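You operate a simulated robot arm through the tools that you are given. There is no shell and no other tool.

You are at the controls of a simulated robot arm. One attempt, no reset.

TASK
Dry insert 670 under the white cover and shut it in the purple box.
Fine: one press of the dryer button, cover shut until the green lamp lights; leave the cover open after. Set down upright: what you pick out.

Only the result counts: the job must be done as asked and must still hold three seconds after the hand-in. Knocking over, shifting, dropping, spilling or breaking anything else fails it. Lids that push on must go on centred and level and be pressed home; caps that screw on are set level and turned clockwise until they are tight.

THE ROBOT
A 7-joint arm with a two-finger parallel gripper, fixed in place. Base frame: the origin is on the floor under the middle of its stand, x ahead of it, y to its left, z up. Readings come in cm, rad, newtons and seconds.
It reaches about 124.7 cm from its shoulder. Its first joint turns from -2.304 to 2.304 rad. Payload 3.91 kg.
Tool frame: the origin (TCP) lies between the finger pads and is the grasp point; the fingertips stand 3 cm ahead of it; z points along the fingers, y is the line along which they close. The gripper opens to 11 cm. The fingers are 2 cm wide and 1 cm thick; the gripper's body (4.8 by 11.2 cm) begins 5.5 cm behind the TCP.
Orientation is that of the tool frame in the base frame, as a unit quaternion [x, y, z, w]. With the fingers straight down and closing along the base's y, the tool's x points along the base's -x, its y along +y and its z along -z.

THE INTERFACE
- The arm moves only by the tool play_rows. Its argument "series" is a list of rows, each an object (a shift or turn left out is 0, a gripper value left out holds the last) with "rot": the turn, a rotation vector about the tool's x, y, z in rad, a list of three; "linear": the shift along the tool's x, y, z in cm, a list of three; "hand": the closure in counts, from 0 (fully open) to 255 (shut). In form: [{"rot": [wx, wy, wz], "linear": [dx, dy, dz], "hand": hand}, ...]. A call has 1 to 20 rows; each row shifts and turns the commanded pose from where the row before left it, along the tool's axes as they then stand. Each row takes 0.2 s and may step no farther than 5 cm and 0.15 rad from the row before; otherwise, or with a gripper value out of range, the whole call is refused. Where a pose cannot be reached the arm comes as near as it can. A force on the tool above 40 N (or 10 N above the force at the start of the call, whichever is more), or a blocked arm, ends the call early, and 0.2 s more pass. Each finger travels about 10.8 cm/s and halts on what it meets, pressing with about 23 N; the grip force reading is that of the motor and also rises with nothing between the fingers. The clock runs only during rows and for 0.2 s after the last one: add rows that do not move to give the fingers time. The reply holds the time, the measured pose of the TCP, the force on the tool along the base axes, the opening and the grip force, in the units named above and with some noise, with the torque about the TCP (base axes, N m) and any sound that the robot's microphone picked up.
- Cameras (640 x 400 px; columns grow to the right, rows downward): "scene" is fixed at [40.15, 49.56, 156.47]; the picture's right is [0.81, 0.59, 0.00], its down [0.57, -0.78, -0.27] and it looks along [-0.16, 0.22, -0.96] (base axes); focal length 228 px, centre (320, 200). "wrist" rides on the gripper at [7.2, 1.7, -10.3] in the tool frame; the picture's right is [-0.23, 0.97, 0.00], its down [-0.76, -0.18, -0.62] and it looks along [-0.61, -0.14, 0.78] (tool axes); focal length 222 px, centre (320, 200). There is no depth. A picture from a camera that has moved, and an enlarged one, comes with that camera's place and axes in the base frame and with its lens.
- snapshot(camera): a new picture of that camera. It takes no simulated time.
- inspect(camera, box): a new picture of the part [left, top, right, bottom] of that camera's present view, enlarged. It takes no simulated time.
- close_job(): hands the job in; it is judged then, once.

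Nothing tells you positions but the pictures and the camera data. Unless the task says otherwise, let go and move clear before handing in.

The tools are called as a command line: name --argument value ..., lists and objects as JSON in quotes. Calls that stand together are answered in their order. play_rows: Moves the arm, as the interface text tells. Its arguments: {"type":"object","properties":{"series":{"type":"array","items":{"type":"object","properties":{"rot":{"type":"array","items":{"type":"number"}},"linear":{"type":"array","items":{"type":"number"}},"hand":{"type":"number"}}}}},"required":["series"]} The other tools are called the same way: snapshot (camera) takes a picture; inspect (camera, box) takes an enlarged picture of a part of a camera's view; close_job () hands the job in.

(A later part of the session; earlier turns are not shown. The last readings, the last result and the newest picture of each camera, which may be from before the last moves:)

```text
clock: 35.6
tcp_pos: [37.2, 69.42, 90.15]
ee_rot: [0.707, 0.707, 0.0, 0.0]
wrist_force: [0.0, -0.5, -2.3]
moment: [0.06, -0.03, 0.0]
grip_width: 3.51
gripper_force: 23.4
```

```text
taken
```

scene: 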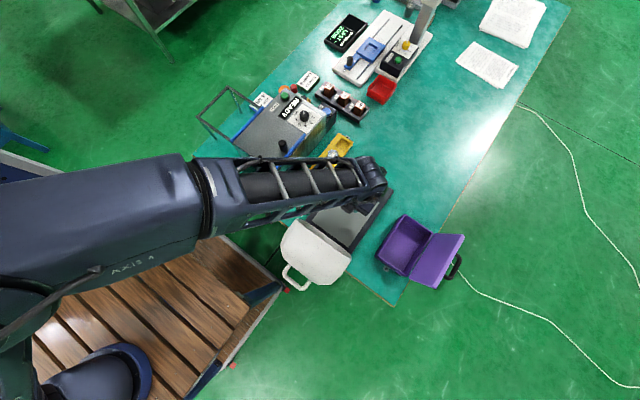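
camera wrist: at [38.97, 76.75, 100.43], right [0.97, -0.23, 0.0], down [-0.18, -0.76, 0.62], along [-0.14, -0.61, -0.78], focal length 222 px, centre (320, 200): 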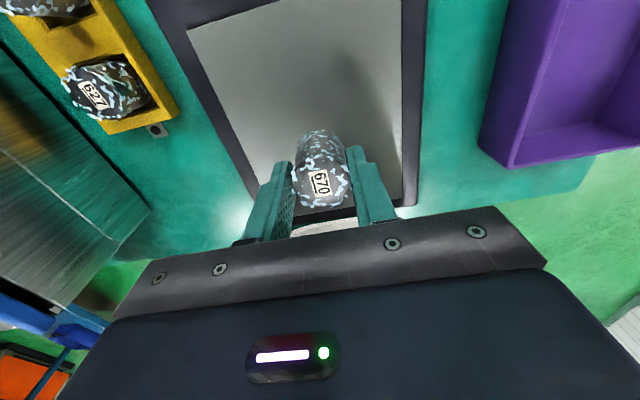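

The insert is over the plate centre and clear of the cover. I'll lower it gently, then feel for contact in small steps.

play_rows --series '[{"linear": [0, 0, 0.15]}, {"linear": [0, 0, 0.3]}, {"linear": [0, 0, 0.4]}, {"linear": [0, 0, 0.4]}, {"linear": [0, 0, 0.4]}, {"linear": [0, 0, 0.4]}, {"linear": [0, 0, 0.4]}, {"linear": [0, 0, 0.4]}, {"linear": [0, 0, 0.3]}, {"linear": [0, 0, 0.2]}, {"linear": [0, 0, 0.1]}, {}]'

inspect --camera "wrist" --box '[220, 60, 420, 225]'

inspect --camera "scene" --box '[300, 140, 420, 260]'

```text
clock: 38.2
tcp_pos: [37.13, 69.51, 86.71]
ee_rot: [0.707, 0.707, 0.0, 0.0]
wrist_force: [0.6, 0.5, -2.9]
moment: [0.04, -0.01, 0.02]
grip_width: 3.52
gripper_force: 22.8
```

```text
2.42 times, centred on (320, 142) of wrist
camera zoom: at [38.85, 76.77, 97.0], right [0.97, -0.23, 0.0], down [-0.18, -0.76, 0.62], along [-0.14, -0.61, -0.78], focal length 538 px, centre (320, 339)
```

zoom: 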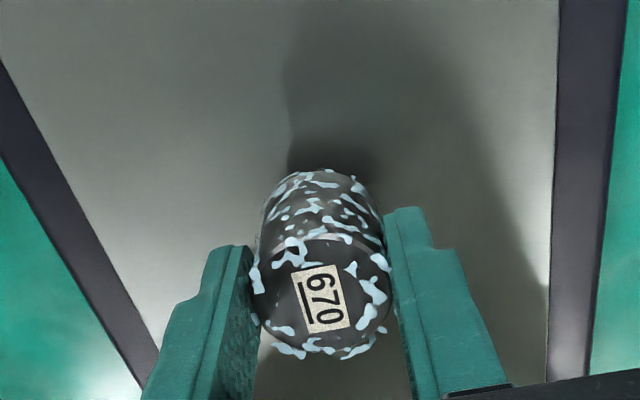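

```text
3.33 times, centred on (360, 200) of scene
camera zoom: at [40.15, 49.56, 156.47], right [0.81, 0.59, 0.0], down [0.57, -0.78, -0.27], along [-0.16, 0.22, -0.96], focal length 760 px, centre (187, 200)
```

zoom: 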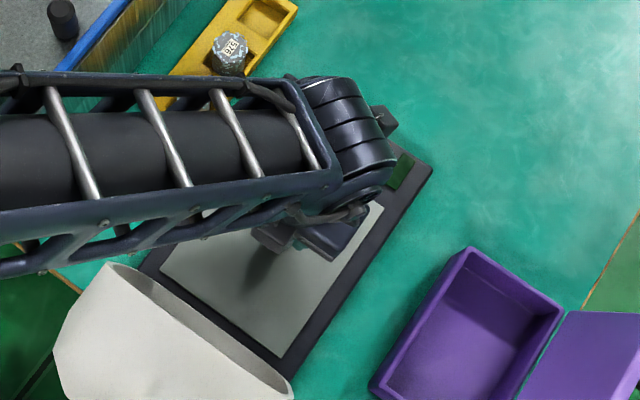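

It has not touched yet, with the load still at -2.9 N. I'll keep going down in small steps.

play_rows --series '[{"linear": [0, 0, 0.15]}, {"linear": [0, 0, 0.15]}, {"linear": [0, 0, 0.15]}, {"linear": [0, 0, 0.15]}, {}]'

play_rows --series '[{"linear": [0, 0, 0.15]}, {"linear": [0, 0, 0.15]}, {}]'

```text
clock: 39.4
tcp_pos: [37.12, 69.58, 86.04]
ee_rot: [0.707, 0.707, 0.0, 0.0]
wrist_force: [0.7, 0.4, -3.5]
moment: [0.04, -0.03, -0.03]
grip_width: 3.51
gripper_force: 23.4
```

```text
clock: 40.2
tcp_pos: [37.13, 69.5, 85.8]
ee_rot: [0.707, 0.707, 0.0, 0.001]
wrist_force: [0.1, 0.1, -3.1]
moment: [0.0, -0.01, -0.01]
grip_width: 3.53
gripper_force: 22.6
```

play_rows --series '[{"linear": [0, 0, 0.15]}, {"linear": [0, 0, 0.15]}, {}]'

inspect --camera "wrist" --box '[220, 60, 420, 225]'

```text
clock: 41.0
tcp_pos: [37.04, 69.43, 85.56]
ee_rot: [0.707, 0.707, 0.0, -0.001]
wrist_force: [0.9, -4.1, 7.8]
moment: [-0.22, 0.08, 0.04]
grip_width: 3.54
gripper_force: 22.7
```

```text
2.42 times, centred on (320, 142) of wrist
camera zoom: at [38.88, 76.74, 95.81], right [0.97, -0.23, 0.0], down [-0.18, -0.76, 0.62], along [-0.14, -0.61, -0.78], focal length 538 px, centre (320, 339)
```

zoom: 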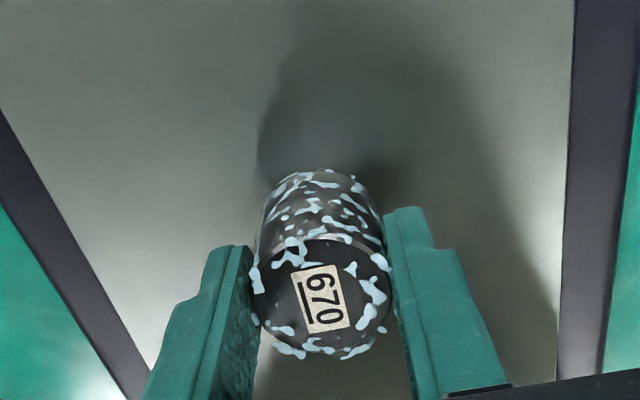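

Contact at TCP z≈85.6: the load went from -3.1 to +7.8 N, so 670 is standing on the plate. I'll ease up slightly and open the fingers.

play_rows --series '[{"linear": [0, 0, -0.08]}, {"hand": 165}, {"hand": 160}, {"hand": 150}, {"hand": 125}, {"hand": 93}, {}]'

inspect --camera "wrist" --box '[220, 60, 420, 225]'

```text
clock: 42.6
tcp_pos: [37.13, 69.52, 85.54]
ee_rot: [0.707, 0.708, 0.001, 0.001]
wrist_force: [-0.8, 0.3, -0.4]
moment: [-0.02, 0.01, 0.01]
grip_width: 7.01
gripper_force: 0.1
```

```text
2.42 times, centred on (320, 142) of wrist
camera zoom: at [38.83, 76.8, 95.83], right [0.97, -0.23, 0.0], down [-0.18, -0.76, 0.62], along [-0.14, -0.61, -0.78], focal length 538 px, centre (320, 339)
```

zoom: 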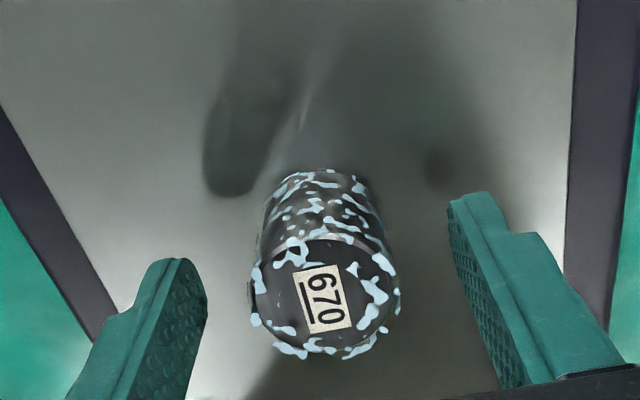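

670 is standing upright on the plate. I'll rise clear and turn so the fingers close in the y–z plane, then go to the cover handle.

play_rows --series '[{"linear": [0, 0, -1]}, {"linear": [0, 0, -3]}, {"linear": [0, 0, -4.5]}, {"linear": [0, 0, -4.5]}, {"linear": [0, 0, -4.5]}, {"linear": [0, 0, -4.5]}, {"linear": [0, 0, -4.5]}, {"linear": [0, 0, -4.5]}, {"linear": [0, 0, -4]}, {}]'

snapshot --camera "wrist"

play_rows --series '[{"rot": [0, 0, -0.15]}, {"rot": [0, 0, -0.15]}, {"rot": [0, 0, -0.15]}, {"rot": [0, 0, -0.15]}, {"rot": [0, 0, -0.15]}, {"rot": [0, 0, -0.15]}, {"rot": [0, 0, -0.15]}, {"rot": [0, 0, -0.15]}, {"rot": [0, 0, -0.15]}, {"rot": [0, 0, -0.15]}, {"rot": [0, 0, -0.0708]}, {}]'

snapshot --camera "wrist"

snapshot --camera "scene"

```text
clock: 44.8
tcp_pos: [37.19, 69.14, 120.79]
ee_rot: [0.707, 0.707, 0.0, 0.0]
wrist_force: [-0.5, 0.0, -0.1]
moment: [-0.04, 0.0, 0.01]
grip_width: 6.98
gripper_force: 0.0
```

```text
taken
camera wrist: at [38.94, 76.5, 130.97], right [0.97, -0.23, 0.0], down [-0.18, -0.76, 0.62], along [-0.14, -0.61, -0.78], focal length 222 px, centre (320, 200)
```

wrist: 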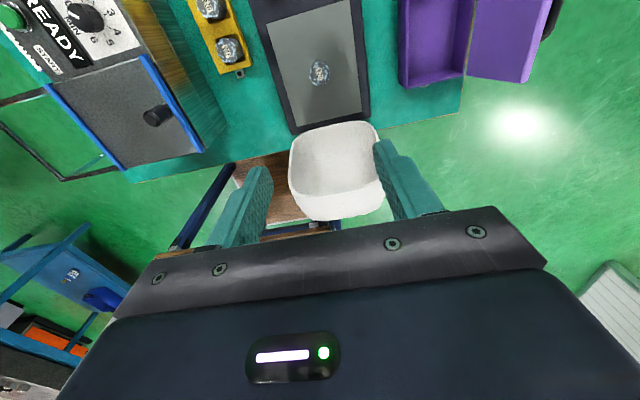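

```text
clock: 47.4
tcp_pos: [37.1, 69.5, 120.72]
ee_rot: [-0.001, 1.0, -0.001, 0.0]
wrist_force: [0.0, -0.2, 0.7]
moment: [0.01, 0.01, 0.02]
grip_width: 7.01
gripper_force: 0.1
```

```text
taken
camera wrist: at [29.97, 71.18, 130.87], right [0.23, 0.97, 0.0], down [0.76, -0.18, 0.62], along [0.61, -0.14, -0.78], focal length 222 px, centre (320, 200)
```

wrist: 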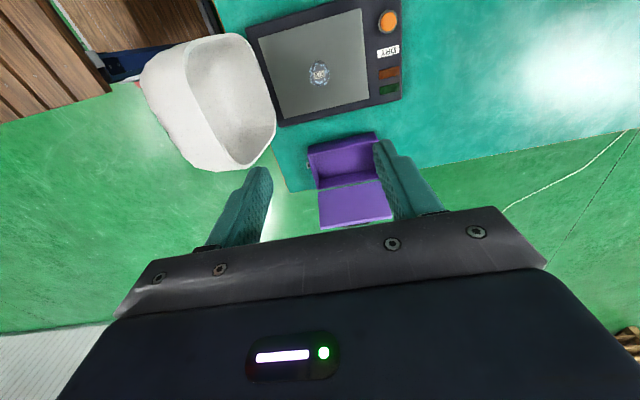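

```text
taken
```

scene: 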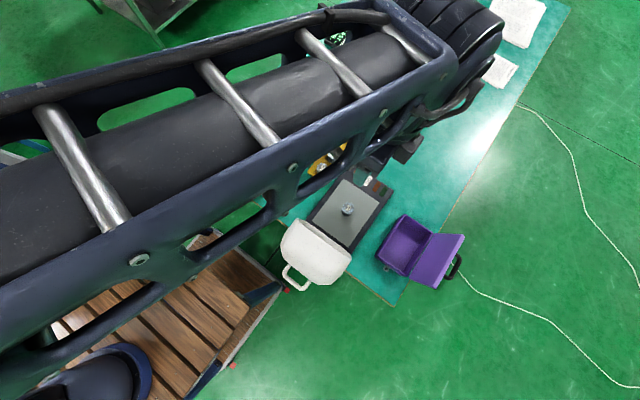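

670 stands on the plate, and this view shows both the cover and the box. I'll take zooms for their geometry.

inspect --camera "wrist" --box '[130, 20, 290, 180]'

inspect --camera "wrist" --box '[270, 110, 430, 235]'

```text
2.50 times, centred on (210, 100) of wrist
camera zoom: at [29.97, 71.18, 130.87], right [0.23, 0.97, 0.0], down [0.76, -0.18, 0.62], along [0.61, -0.14, -0.78], focal length 555 px, centre (595, 450)
```

zoom: 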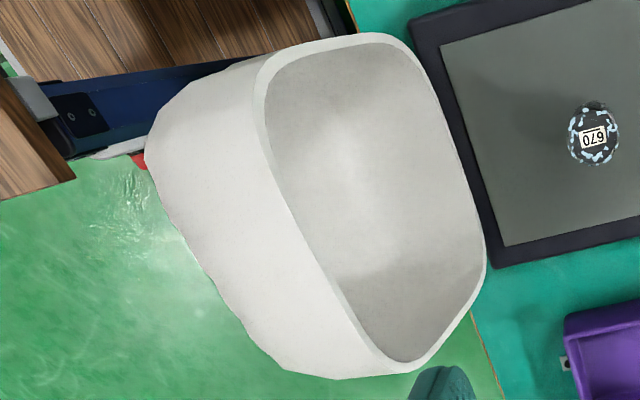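

```text
3.20 times, centred on (350, 172) of wrist
camera zoom: at [29.97, 71.18, 130.87], right [0.23, 0.97, 0.0], down [0.76, -0.18, 0.62], along [0.61, -0.14, -0.78], focal length 711 px, centre (224, 288)
```

zoom: 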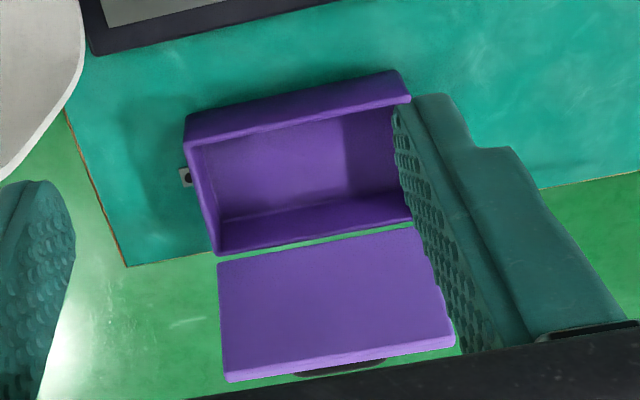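

The hinge is near y≈57.8, z≈80.8, the rim top near y 55.3, z 102, and the handle bar near y 42.2, z 92. I'll move to the -y side of the handle at height and tilt the fingers 40° toward it.

play_rows --series '[{"linear": [0, -3, 0], "hand": 185}, {"linear": [0, -4.5, 0]}, {"linear": [0, -4.5, 0]}, {"linear": [0, -4.5, 0]}, {"linear": [0, -4.5, 0]}, {"linear": [0, -4.5, 0]}, {"linear": [0, -4.5, 0]}, {"linear": [0, -4, 0]}, {"linear": [0, -2, 0]}, {"rot": [-0.1396, 0, 0]}, {"rot": [-0.1396, 0, 0]}, {"rot": [-0.1396, 0, 0]}, {"rot": [-0.1396, 0, 0]}, {"rot": [-0.1396, 0, 0]}, {}]'

snapshot --camera "wrist"

snapshot --camera "scene"

```text
clock: 50.6
tcp_pos: [37.25, 33.52, 120.63]
ee_rot: [0.001, 0.94, 0.342, 0.001]
wrist_force: [0.2, -0.1, -0.2]
moment: [0.0, 0.0, -0.02]
grip_width: 3.04
gripper_force: 0.2
```

```text
taken
camera wrist: at [30.08, 28.12, 129.52], right [0.23, 0.75, 0.63], down [0.76, -0.54, 0.36], along [0.61, 0.39, -0.69], focal length 222 px, centre (320, 200)
```

wrist: 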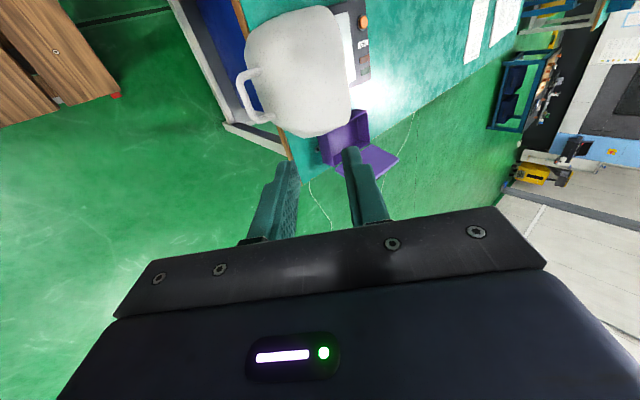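

```text
taken
```

scene: 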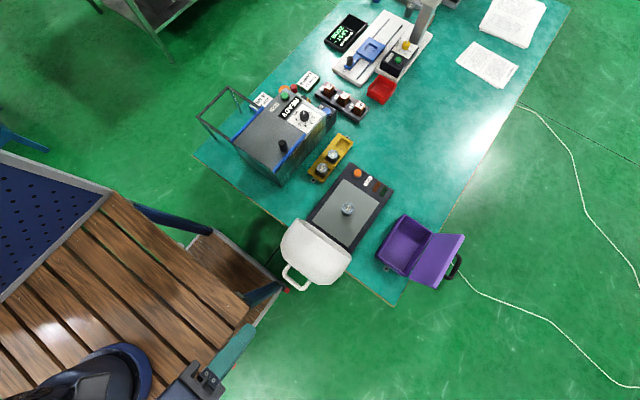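

The pose was reached. I'll zoom on the handle from this side.

inspect --camera "wrist" --box '[210, 0, 380, 150]'

inspect --camera "scene" --box '[265, 210, 365, 300]'

```text
2.67 times, centred on (295, 75) of wrist
camera zoom: at [30.08, 28.12, 129.52], right [0.23, 0.75, 0.63], down [0.76, -0.54, 0.36], along [0.61, 0.39, -0.69], focal length 592 px, centre (387, 533)
```

zoom: 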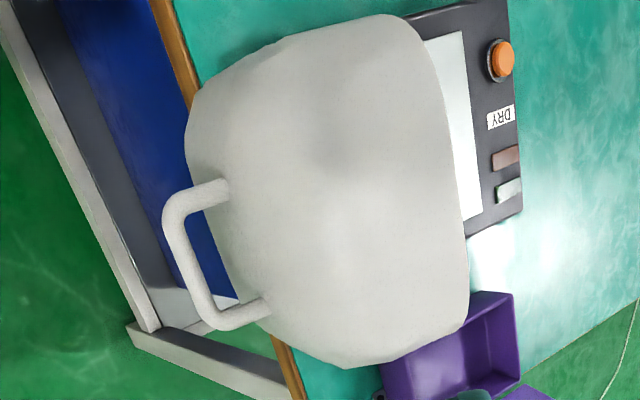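

```text
4.44 times, centred on (315, 255) of scene
camera zoom: at [40.15, 49.56, 156.47], right [0.81, 0.59, 0.0], down [0.57, -0.78, -0.27], along [-0.16, 0.22, -0.96], focal length 1014 px, centre (342, -44)
```

zoom: 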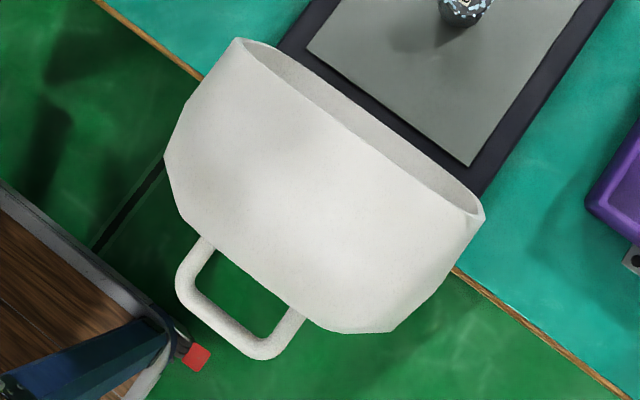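

The handle bar centre works out to about [36.85, 41.95, 91.85] with roughly 1.2 cm thickness and about 2.8 cm of gap to the cover. I'll go to a point 10 cm back along the tilted tool axis and narrow the fingers.

play_rows --series '[{"linear": [0.06, -2.42, 3.19], "hand": 200}, {"linear": [0.06, -2.42, 3.19]}, {"linear": [0.06, -2.42, 3.19]}, {"linear": [0.06, -2.42, 3.19]}, {"linear": [0.06, -2.42, 3.19]}, {}]'

snapshot --camera "wrist"

inspect --camera "wrist" --box '[220, 60, 420, 225]'

inspect --camera "scene" --box '[225, 220, 365, 330]'

```text
clock: 52.0
tcp_pos: [37.16, 34.78, 100.77]
ee_rot: [0.001, 0.94, 0.342, 0.0]
wrist_force: [-0.1, 0.1, 0.4]
moment: [0.0, 0.01, -0.02]
grip_width: 2.36
gripper_force: 0.0
```

```text
taken
camera wrist: at [29.9, 29.38, 109.69], right [0.23, 0.75, 0.63], down [0.76, -0.54, 0.36], along [0.61, 0.39, -0.69], focal length 222 px, centre (320, 200)
```

wrist: 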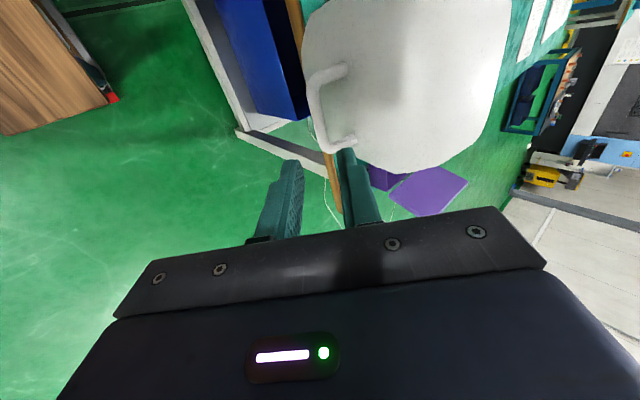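

```text
2.42 times, centred on (320, 142) of wrist
camera zoom: at [29.9, 29.38, 109.69], right [0.23, 0.75, 0.63], down [0.76, -0.54, 0.36], along [0.61, 0.39, -0.69], focal length 538 px, centre (320, 339)
```

zoom: 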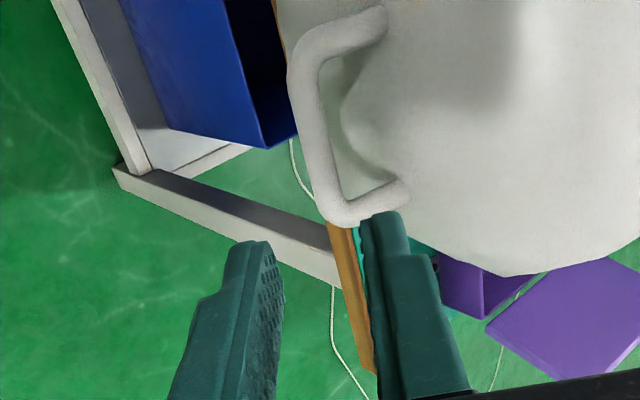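

```text
3.64 times, centred on (295, 275) of scene
camera zoom: at [40.15, 49.56, 156.47], right [0.81, 0.59, 0.0], down [0.57, -0.78, -0.27], along [-0.16, 0.22, -0.96], focal length 829 px, centre (411, -73)
```

zoom: 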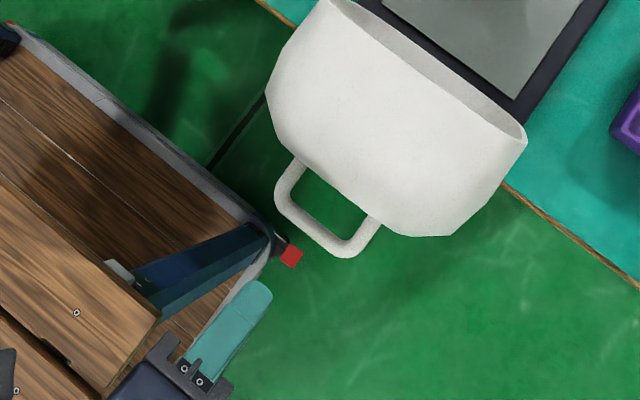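

The bar reads at about y 42.0, z 91.7, only 0.2 cm off the finger centreline. I'll correct that and advance 6 cm, then check.

play_rows --series '[{"linear": [0.25, -0.23, 1.5]}, {"linear": [0, 0, 1.5]}, {"linear": [0, 0, 1.5]}, {"linear": [0, 0, 1.5]}, {}]'

inspect --camera "wrist" --box '[220, 60, 420, 225]'

inspect --camera "scene" --box '[225, 220, 365, 330]'

```text
clock: 53.2
tcp_pos: [36.65, 38.2, 95.71]
ee_rot: [0.0, 0.94, 0.341, 0.0]
wrist_force: [0.6, -1.1, 0.5]
moment: [0.03, -0.03, 0.0]
grip_width: 2.4
gripper_force: 0.1
```

```text
2.42 times, centred on (320, 142) of wrist
camera zoom: at [29.47, 32.86, 104.85], right [0.23, 0.75, 0.63], down [0.76, -0.54, 0.36], along [0.61, 0.39, -0.69], focal length 538 px, centre (320, 339)
```

zoom: 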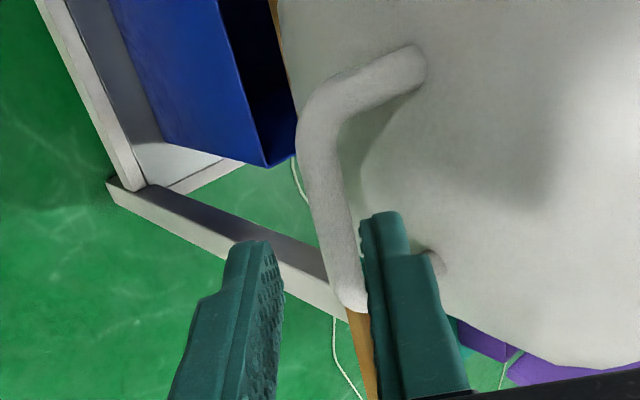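

```text
3.64 times, centred on (295, 275) of scene
camera zoom: at [40.15, 49.56, 156.47], right [0.81, 0.59, 0.0], down [0.57, -0.78, -0.27], along [-0.16, 0.22, -0.96], focal length 829 px, centre (411, -73)
```

zoom: 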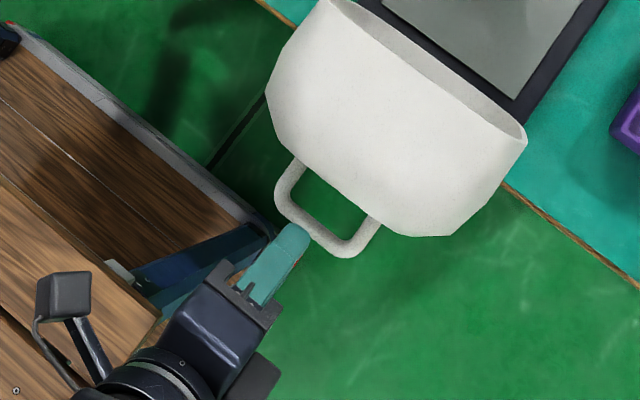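

The bar is now about 0.3 cm toward the inner finger. I'll shift by that amount and advance 2 cm more.

play_rows --series '[{"linear": [-0.1, 0.28, 0.8]}, {"linear": [0, 0, 1.2]}, {}]'

inspect --camera "wrist" --box '[220, 60, 420, 225]'

```text
clock: 54.0
tcp_pos: [36.84, 39.87, 94.57]
ee_rot: [-0.001, 0.94, 0.342, 0.0]
wrist_force: [-0.3, 0.6, -0.3]
moment: [-0.01, -0.01, -0.04]
grip_width: 2.37
gripper_force: 0.1
```

```text
2.42 times, centred on (320, 142) of wrist
camera zoom: at [29.58, 34.34, 103.51], right [0.23, 0.75, 0.63], down [0.76, -0.54, 0.36], along [0.61, 0.39, -0.69], focal length 538 px, centre (320, 339)
```

zoom: 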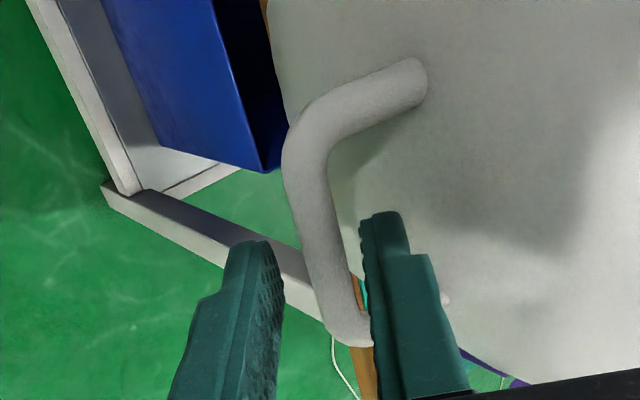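

The bar is centred within about 0.1 cm. I'll advance the last 2 cm so it lies 1.5 cm inside the fingertips.

play_rows --series '[{"linear": [0, 0, 1]}, {"linear": [0, 0, 1]}, {}]'

inspect --camera "wrist" --box '[220, 60, 420, 225]'

inspect --camera "scene" --box '[225, 220, 365, 330]'

```text
clock: 54.8
tcp_pos: [36.72, 41.01, 93.04]
ee_rot: [0.001, 0.94, 0.342, 0.0]
wrist_force: [0.4, -0.7, 0.4]
moment: [0.0, 0.03, -0.01]
grip_width: 2.36
gripper_force: 0.0
```

```text
2.42 times, centred on (320, 142) of wrist
camera zoom: at [29.4, 35.68, 102.0], right [0.23, 0.75, 0.63], down [0.76, -0.54, 0.36], along [0.61, 0.39, -0.69], focal length 538 px, centre (320, 339)
```

zoom: 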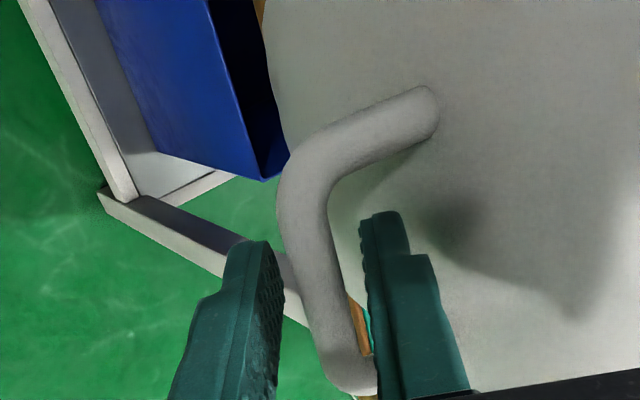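

```text
3.64 times, centred on (295, 275) of scene
camera zoom: at [40.15, 49.56, 156.47], right [0.81, 0.59, 0.0], down [0.57, -0.78, -0.27], along [-0.16, 0.22, -0.96], focal length 829 px, centre (411, -73)
```

zoom: 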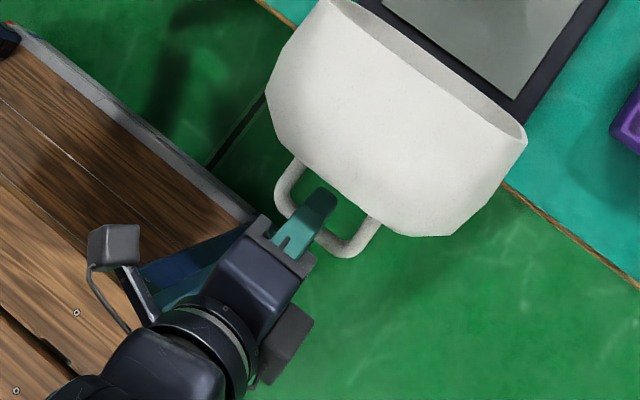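

The inner finger is through the handle loop. I'll narrow the fingers to a loose cage around the bar and start swinging the cover up along the arc about the hinge.

play_rows --series '[{"hand": 216}, {"hand": 216}, {"linear": [0, 0.6, -0.12], "rot": [0.0125, 0, 0]}, {"linear": [0, 0.75, -0.18], "rot": [0.016, 0, 0]}, {"linear": [0, 1.365, -0.258], "rot": [0.0285, 0, 0]}, {"linear": [0, 1.371, -0.199], "rot": [0.0285, 0, 0]}, {}]'

inspect --camera "wrist" --box '[220, 60, 420, 225]'

inspect --camera "scene" --box '[225, 180, 405, 320]'

```text
clock: 56.4
tcp_pos: [36.71, 43.84, 96.09]
ee_rot: [0.0, 0.953, 0.302, 0.0]
wrist_force: [1.2, -0.9, -0.6]
moment: [0.0, -0.02, 0.0]
grip_width: 1.74
gripper_force: 0.6
```

```text
2.42 times, centred on (320, 142) of wrist
camera zoom: at [29.56, 39.23, 105.43], right [0.23, 0.8, 0.56], down [0.76, -0.5, 0.41], along [0.61, 0.33, -0.72], focal length 538 px, centre (320, 339)
```

zoom: 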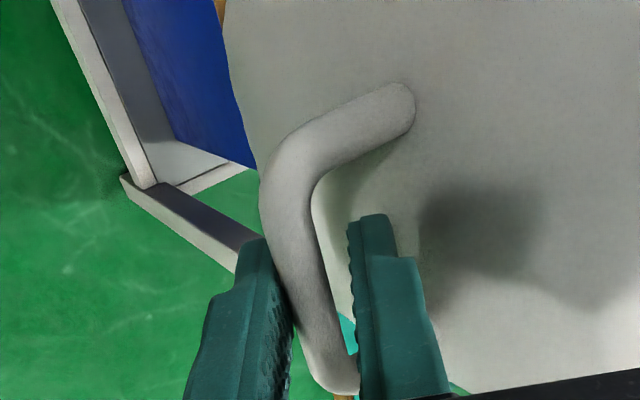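

```text
2.86 times, centred on (315, 250) of scene
camera zoom: at [40.15, 49.56, 156.47], right [0.81, 0.59, 0.0], down [0.57, -0.78, -0.27], along [-0.16, 0.22, -0.96], focal length 652 px, centre (334, 57)
```

zoom: 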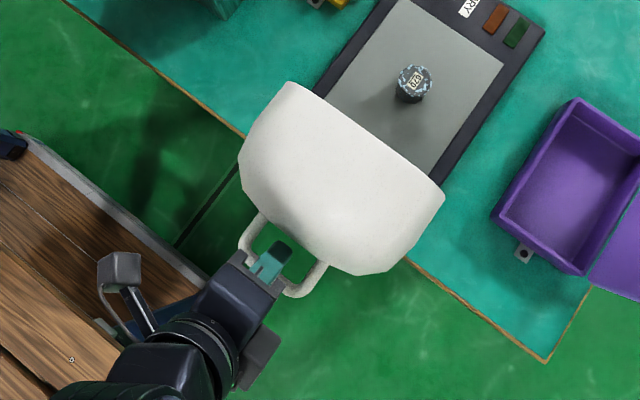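

The cover follows with only about 1 N of load, so the hinge estimate is good. I'll continue along the arc.

play_rows --series '[{"linear": [0, 0.7, -0.07], "rot": [0.0142, 0, 0]}, {"linear": [0, 0.682, -0.071], "rot": [0.0142, 0, 0]}, {"linear": [0, 1.395, -0.097], "rot": [0.0285, 0, 0]}, {"linear": [0, 1.381, -0.025], "rot": [0.0285, 0, 0]}, {"linear": [0, 1.384, 0.007], "rot": [0.0285, 0, 0]}, {"linear": [0, 1.402, 0.08], "rot": [0.0285, 0, 0]}, {"linear": [0, 0.7, 0.065], "rot": [0.0142, 0, 0]}, {"linear": [0, 0.677, 0.073], "rot": [0.0142, 0, 0]}, {}]'

inspect --camera "wrist" --box '[220, 60, 420, 225]'

inspect --camera "scene" --box '[225, 150, 405, 300]'

```text
clock: 58.4
tcp_pos: [36.5, 50.84, 100.2]
ee_rot: [0.0, 0.976, 0.219, 0.0]
wrist_force: [0.2, -0.5, -0.7]
moment: [0.0, 0.03, 0.0]
grip_width: 1.74
gripper_force: 0.6
```

```text
2.42 times, centred on (320, 142) of wrist
camera zoom: at [29.35, 47.9, 110.27], right [0.23, 0.88, 0.42], down [0.76, -0.43, 0.49], along [0.61, 0.21, -0.77], focal length 538 px, centre (320, 339)
```

zoom: 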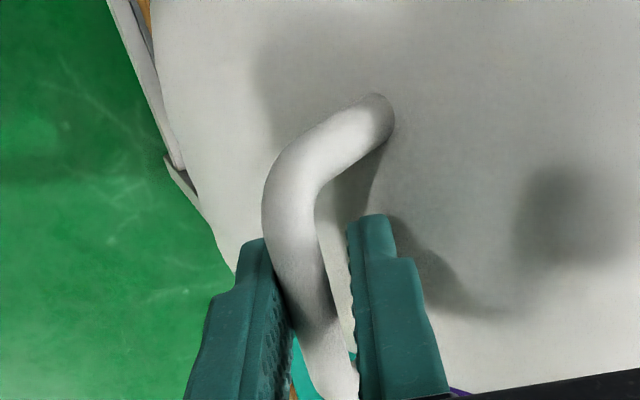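

```text
2.67 times, centred on (315, 225) of scene
camera zoom: at [40.15, 49.56, 156.47], right [0.81, 0.59, 0.0], down [0.57, -0.78, -0.27], along [-0.16, 0.22, -0.96], focal length 608 px, centre (333, 133)
```

zoom: 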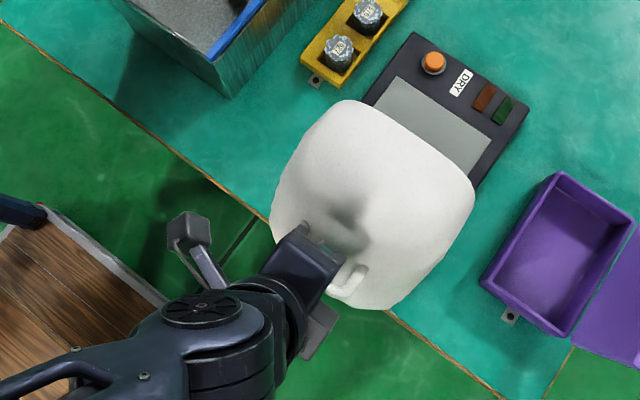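

The cover is now past 60° open and still lightly loaded. I'll continue over the balance point slowly.

play_rows --series '[{"linear": [0, 0.69, 0.09], "rot": [0.0142, 0, 0]}, {"linear": [0, 0.683, 0.094], "rot": [0.0142, 0, 0]}, {"linear": [0, 0.69, 0.12], "rot": [0.0142, 0, 0]}, {"linear": [0, 0.675, 0.129], "rot": [0.0142, 0, 0]}, {"linear": [0, 0.68, 0.14], "rot": [0.0142, 0, 0]}, {"linear": [0, 0.671, 0.148], "rot": [0.0142, 0, 0]}, {"linear": [0, 0.68, 0.17], "rot": [0.0142, 0, 0]}, {"linear": [0, 0.672, 0.183], "rot": [0.0142, 0, 0]}, {"linear": [0, 0.67, 0.195], "rot": [0.0142, 0, 0]}, {"linear": [0, 0.662, 0.205], "rot": [0.0142, 0, 0]}, {}]'

inspect --camera "wrist" --box '[220, 60, 420, 225]'

inspect --camera "scene" --box '[225, 150, 405, 300]'

```text
clock: 60.8
tcp_pos: [36.76, 57.66, 101.43]
ee_rot: [0.0, 0.989, 0.15, 0.001]
wrist_force: [0.1, -0.7, -0.1]
moment: [-0.01, 0.0, 0.04]
grip_width: 1.7
gripper_force: 0.1
```

```text
2.42 times, centred on (320, 142) of wrist
camera zoom: at [29.49, 56.23, 111.77], right [0.23, 0.93, 0.29], down [0.76, -0.35, 0.54], along [0.61, 0.1, -0.79], focal length 538 px, centre (320, 339)
```

zoom: 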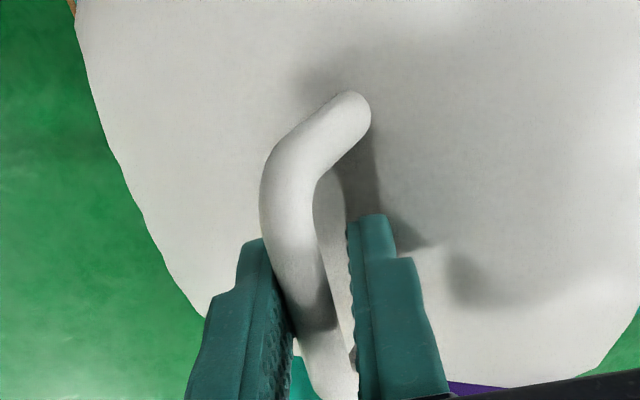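

```text
2.67 times, centred on (315, 225) of scene
camera zoom: at [40.15, 49.56, 156.47], right [0.81, 0.59, 0.0], down [0.57, -0.78, -0.27], along [-0.16, 0.22, -0.96], focal length 608 px, centre (333, 133)
```

zoom: 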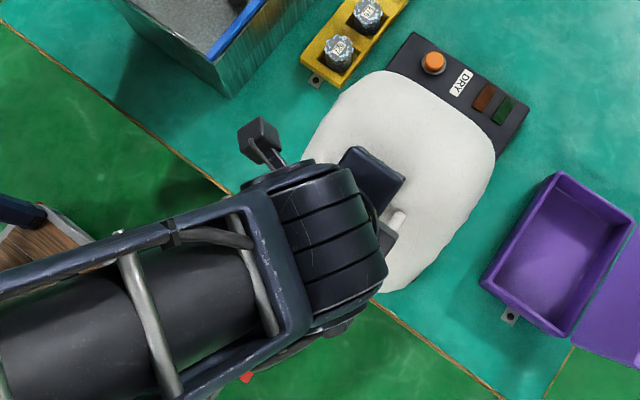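

The cover is at about 42° and everything tracks. I'll continue lowering it slowly along the arc.

play_rows --series '[{"linear": [0, 0.655, 0.222], "rot": [0.0142, 0, 0]}, {"linear": [0, 0.649, 0.232], "rot": [0.0142, 0, 0]}, {"linear": [0, 0.648, 0.25], "rot": [0.0142, 0, 0]}, {"linear": [0, 0.642, 0.263], "rot": [0.0142, 0, 0]}, {"linear": [0, 0.635, 0.275], "rot": [0.0142, 0, 0]}, {"linear": [0, 0.628, 0.284], "rot": [0.0142, 0, 0]}, {"linear": [0, 0.63, 0.298], "rot": [0.0142, 0, 0]}, {"linear": [0, 0.619, 0.31], "rot": [0.0142, 0, 0]}, {"linear": [0, 0.614, 0.322], "rot": [0.0142, 0, 0]}, {"linear": [0, 0.606, 0.334], "rot": [0.0142, 0, 0]}, {}]'

inspect --camera "wrist" --box '[220, 60, 420, 225]'

inspect --camera "scene" --box '[245, 140, 425, 290]'

```text
clock: 63.2
tcp_pos: [36.75, 64.55, 100.36]
ee_rot: [0.0, 0.997, 0.08, 0.001]
wrist_force: [0.2, 0.3, -0.2]
moment: [-0.01, -0.01, 0.01]
grip_width: 1.69
gripper_force: 0.1
```

```text
2.42 times, centred on (320, 142) of wrist
camera zoom: at [29.5, 64.51, 110.7], right [0.23, 0.96, 0.15], down [0.76, -0.27, 0.59], along [0.61, -0.02, -0.79], focal length 538 px, centre (320, 339)
```

zoom: 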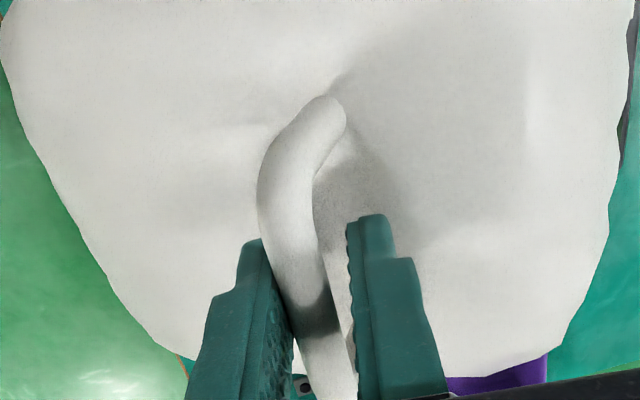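

```text
2.67 times, centred on (335, 215) of scene
camera zoom: at [40.15, 49.56, 156.47], right [0.81, 0.59, 0.0], down [0.57, -0.78, -0.27], along [-0.16, 0.22, -0.96], focal length 608 px, centre (280, 160)
```

zoom: 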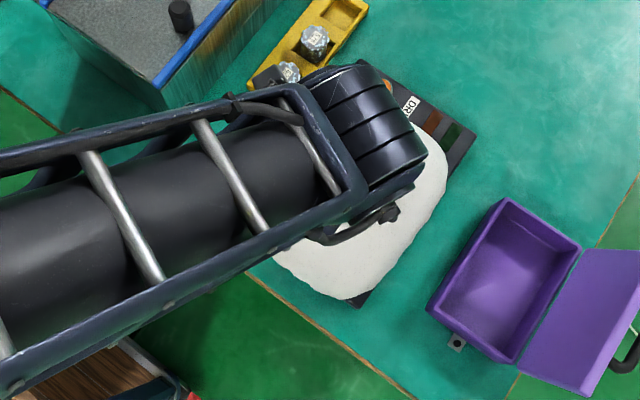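

The cover is about 22° from shut. I'll finish the arc.

play_rows --series '[{"linear": [0, 0.597, 0.346], "rot": [0.0142, 0, 0]}, {"linear": [0, 0.588, 0.357], "rot": [0.0142, 0, 0]}, {"linear": [0, 0.58, 0.37], "rot": [0.0142, 0, 0]}, {"linear": [0, 0.573, 0.383], "rot": [0.0142, 0, 0]}, {"linear": [0, 0.572, 0.395], "rot": [0.0142, 0, 0]}, {"linear": [0, 0.565, 0.402], "rot": [0.0142, 0, 0]}, {"linear": [0, 0.55, 0.415], "rot": [0.0142, 0, 0]}, {"linear": [0, 0.543, 0.425], "rot": [0.0142, 0, 0]}, {}]'

inspect --camera "wrist" --box '[220, 60, 420, 225]'

snapshot --camera "wrist"

inspect --camera "scene" --box '[245, 140, 425, 290]'

```text
clock: 65.2
tcp_pos: [36.76, 69.26, 97.63]
ee_rot: [0.001, 1.0, 0.023, -0.001]
wrist_force: [-0.2, 0.7, 0.0]
moment: [0.02, -0.01, 0.01]
grip_width: 1.71
gripper_force: 0.9
```

```text
2.42 times, centred on (320, 142) of wrist
camera zoom: at [29.53, 70.47, 108.07], right [0.23, 0.97, 0.05], down [0.76, -0.21, 0.61], along [0.61, -0.1, -0.79], focal length 538 px, centre (320, 339)
```

zoom: 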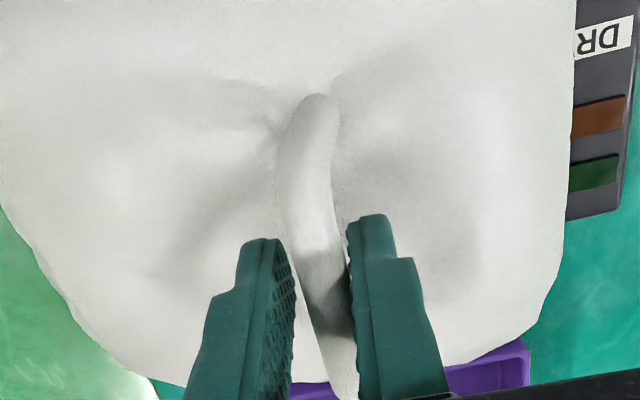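

```text
taken
camera wrist: at [29.53, 70.47, 108.07], right [0.23, 0.97, 0.05], down [0.76, -0.21, 0.61], along [0.61, -0.1, -0.79], focal length 222 px, centre (320, 200)
```

wrist: 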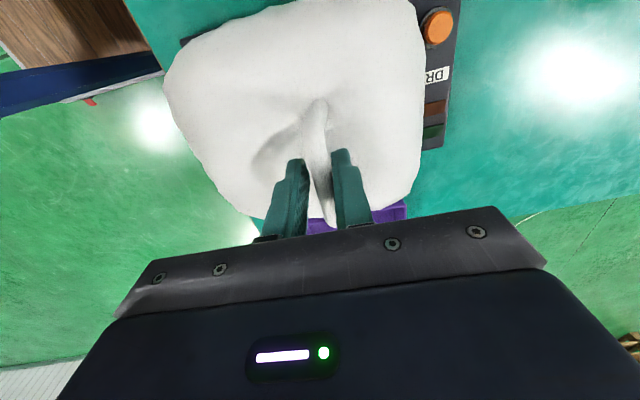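

```text
2.67 times, centred on (335, 215) of scene
camera zoom: at [40.15, 49.56, 156.47], right [0.81, 0.59, 0.0], down [0.57, -0.78, -0.27], along [-0.16, 0.22, -0.96], focal length 608 px, centre (280, 160)
```

zoom: 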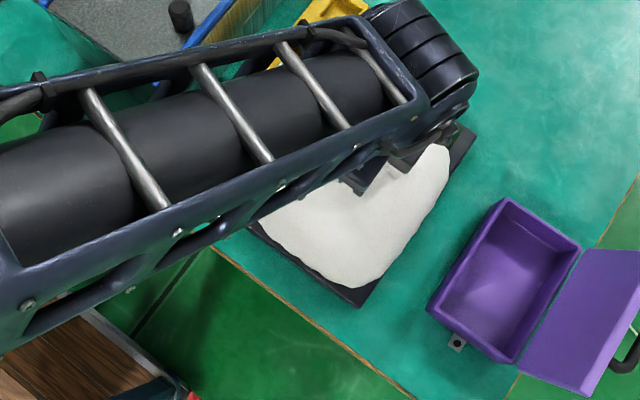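

The bar now rests against the inner finger, so gravity is closing the cover. I'll finish the last few degrees.

play_rows --series '[{"linear": [0, 0.535, 0.438], "rot": [0.0142, 0, 0]}, {"linear": [0, 0.528, 0.448], "rot": [0.0142, 0, 0]}, {"linear": [0, 0.514, 0.457], "rot": [0.0142, 0, 0]}, {"linear": [0, 0.25, 0.23]}, {"linear": [0, 0.25, 0.23]}, {}]'

snapshot --camera "wrist"

inspect --camera "scene" --box '[245, 140, 425, 290]'

```text
clock: 66.6
tcp_pos: [36.78, 71.32, 95.87]
ee_rot: [-0.001, 1.0, 0.002, 0.0]
wrist_force: [-0.1, 1.4, 1.1]
moment: [0.02, 0.02, 0.05]
grip_width: 1.75
gripper_force: 0.7
```

```text
taken
camera wrist: at [29.59, 72.99, 106.21], right [0.23, 0.97, 0.0], down [0.76, -0.18, 0.62], along [0.61, -0.14, -0.78], focal length 222 px, centre (320, 200)
```

wrist: 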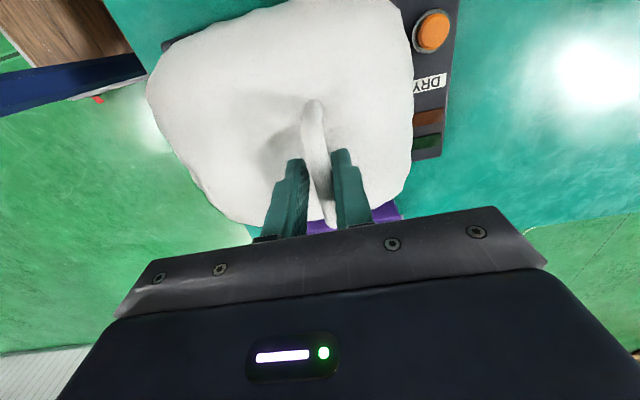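

```text
2.67 times, centred on (335, 215) of scene
camera zoom: at [40.15, 49.56, 156.47], right [0.81, 0.59, 0.0], down [0.57, -0.78, -0.27], along [-0.16, 0.22, -0.96], focal length 608 px, centre (280, 160)
```

zoom: 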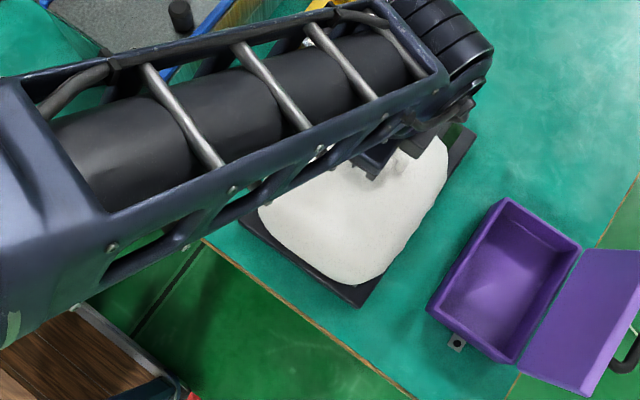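

The fingers still feel a 1.4 N push along +y, so the cover may be leaning on the inner finger. I'll move a bit further +y and see if it drops shut.

play_rows --series '[{"linear": [0, 0.2, 0.1]}, {"linear": [0, 0.2, 0.05]}, {}]'

inspect --camera "wrist" --box '[220, 60, 420, 225]'

play_rows --series '[{"hand": 195}, {"hand": 195}, {}]'

inspect --camera "wrist" --box '[220, 60, 420, 225]'

```text
clock: 67.4
tcp_pos: [36.72, 71.72, 95.77]
ee_rot: [0.0, 1.0, 0.001, 0.0]
wrist_force: [-0.3, 1.5, -0.5]
moment: [0.04, 0.03, -0.03]
grip_width: 1.73
gripper_force: 0.3
```

```text
2.42 times, centred on (320, 142) of wrist
camera zoom: at [29.49, 73.35, 106.05], right [0.23, 0.97, 0.0], down [0.76, -0.18, 0.62], along [0.61, -0.14, -0.78], focal length 538 px, centre (320, 339)
```

zoom: 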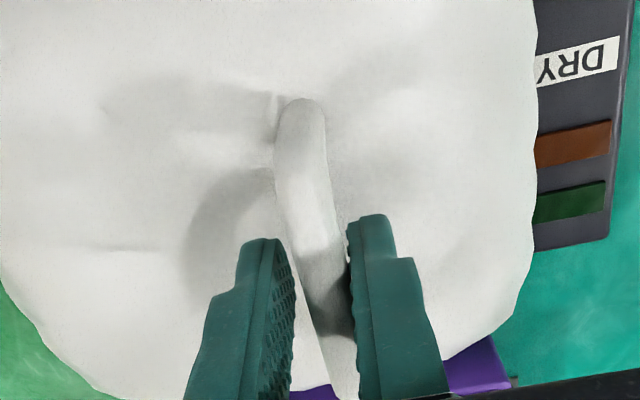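

```text
clock: 68.2
tcp_pos: [36.75, 71.66, 95.78]
ee_rot: [0.0, 1.0, 0.001, 0.0]
wrist_force: [0.0, 0.8, -0.4]
moment: [0.01, -0.02, 0.01]
grip_width: 2.58
gripper_force: 0.1
```

```text
2.42 times, centred on (320, 142) of wrist
camera zoom: at [29.48, 73.34, 106.05], right [0.23, 0.97, 0.0], down [0.76, -0.18, 0.62], along [0.61, -0.14, -0.78], focal length 538 px, centre (320, 339)
```

zoom: 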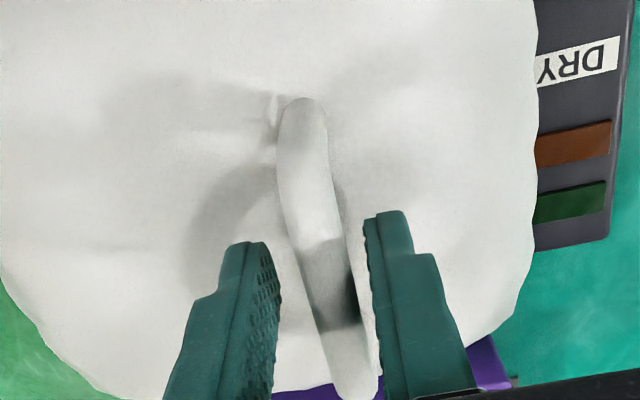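

The bar followed the inner finger as it opened, so the cover is not quite shut. I'll keep easing along +y and down until the bar stops following.

play_rows --series '[{"linear": [0, 0.25, 0.2]}, {"linear": [0, 0.25, 0.2]}, {}]'

inspect --camera "wrist" --box '[220, 60, 420, 225]'

play_rows --series '[{"linear": [0, 0.25, 0.2]}, {"linear": [0, 0.25, 0.2]}, {}]'

inspect --camera "wrist" --box '[220, 60, 420, 225]'

```text
clock: 69.0
tcp_pos: [36.76, 72.31, 95.35]
ee_rot: [0.001, 1.0, 0.002, 0.0]
wrist_force: [-0.1, 1.6, -0.2]
moment: [0.02, 0.01, -0.02]
grip_width: 2.59
gripper_force: 0.0
```

```text
2.42 times, centred on (320, 142) of wrist
camera zoom: at [29.48, 73.98, 105.64], right [0.23, 0.97, 0.0], down [0.76, -0.18, 0.62], along [0.61, -0.14, -0.78], focal length 538 px, centre (320, 339)
```

zoom: 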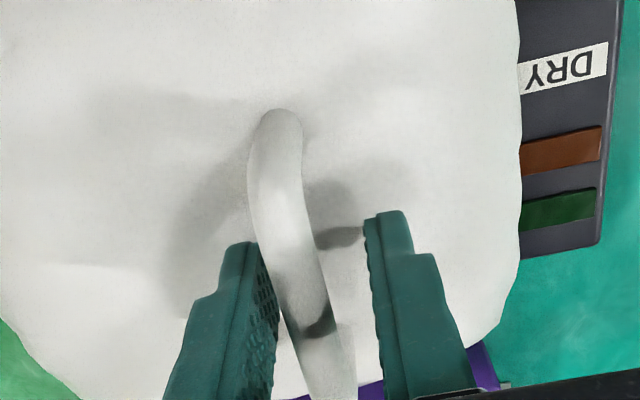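

```text
clock: 69.8
tcp_pos: [36.79, 72.79, 94.96]
ee_rot: [0.0, 1.0, 0.001, 0.0]
wrist_force: [-0.3, -1.9, 0.6]
moment: [-0.02, 0.02, 0.03]
grip_width: 2.68
gripper_force: 0.8
```

```text
2.42 times, centred on (320, 142) of wrist
camera zoom: at [29.5, 74.4, 105.29], right [0.23, 0.97, 0.0], down [0.76, -0.18, 0.62], along [0.61, -0.14, -0.78], focal length 538 px, centre (320, 339)
```

zoom: 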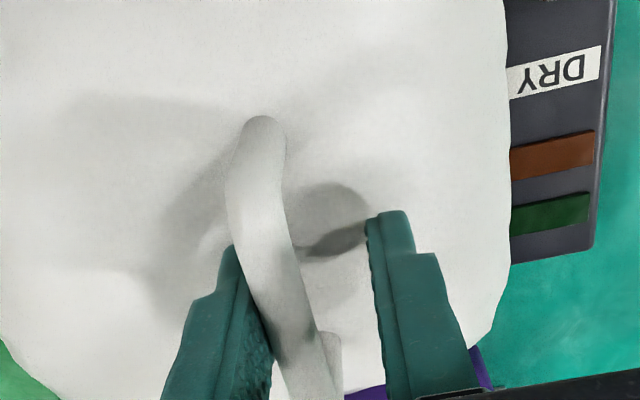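

The cover has settled and stopped following, and the outer finger now touches the bar. I'll centre the fingers on the bar, withdraw straight up, and check that the cover is down.

play_rows --series '[{"linear": [0, -0.35, 0]}, {"linear": [0, -0.3, 0]}, {}, {"linear": [0, 0, -1.5]}, {"linear": [0, 0, -2.5]}, {"linear": [0, 0, -4]}, {"linear": [0, 0, -4]}, {}]'

snapshot --camera "wrist"

snapshot --camera "scene"

```text
clock: 71.6
tcp_pos: [36.75, 72.04, 106.79]
ee_rot: [-0.001, 1.0, 0.002, 0.001]
wrist_force: [-0.4, 0.4, 0.1]
moment: [0.01, 0.01, 0.02]
grip_width: 2.6
gripper_force: 0.1
```

```text
taken
camera wrist: at [29.54, 73.68, 116.96], right [0.23, 0.97, 0.0], down [0.76, -0.18, 0.62], along [0.61, -0.14, -0.78], focal length 222 px, centre (320, 200)
```

wrist: 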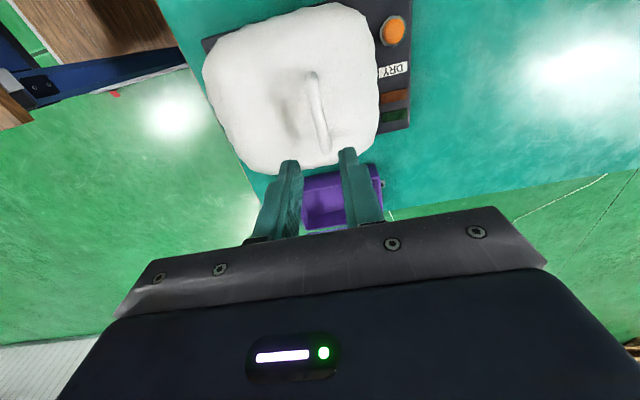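

```text
taken
```

scene: 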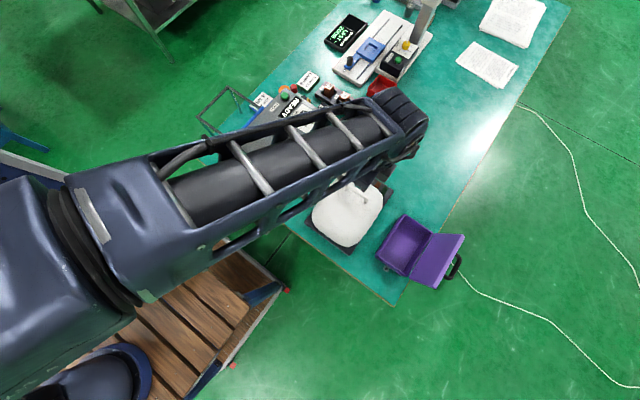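

I'll zoom on the closed cover, the button and the lamps.

inspect --camera "wrist" --box '[190, 0, 430, 180]'

inspect --camera "scene" --box '[295, 150, 415, 260]'

```text
2.22 times, centred on (310, 90) of wrist
camera zoom: at [29.54, 73.68, 116.96], right [0.23, 0.97, 0.0], down [0.76, -0.18, 0.62], along [0.61, -0.14, -0.78], focal length 494 px, centre (342, 444)
```

zoom: 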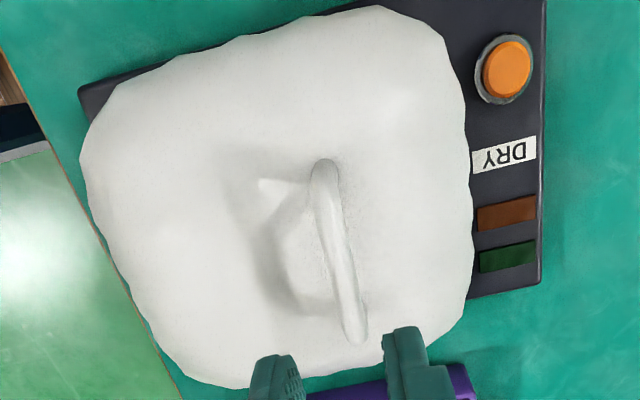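

```text
3.64 times, centred on (355, 205) of scene
camera zoom: at [40.15, 49.56, 156.47], right [0.81, 0.59, 0.0], down [0.57, -0.78, -0.27], along [-0.16, 0.22, -0.96], focal length 829 px, centre (193, 182)
```

zoom: 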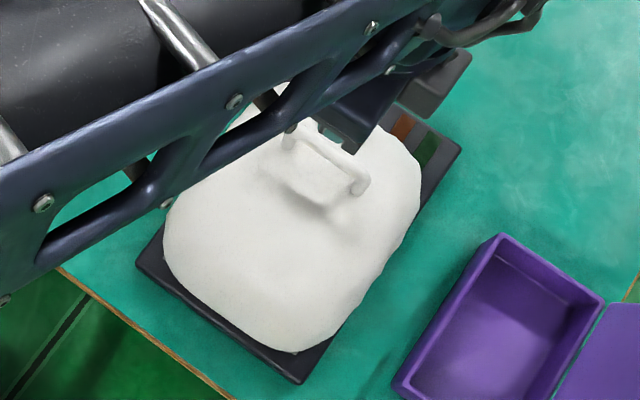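

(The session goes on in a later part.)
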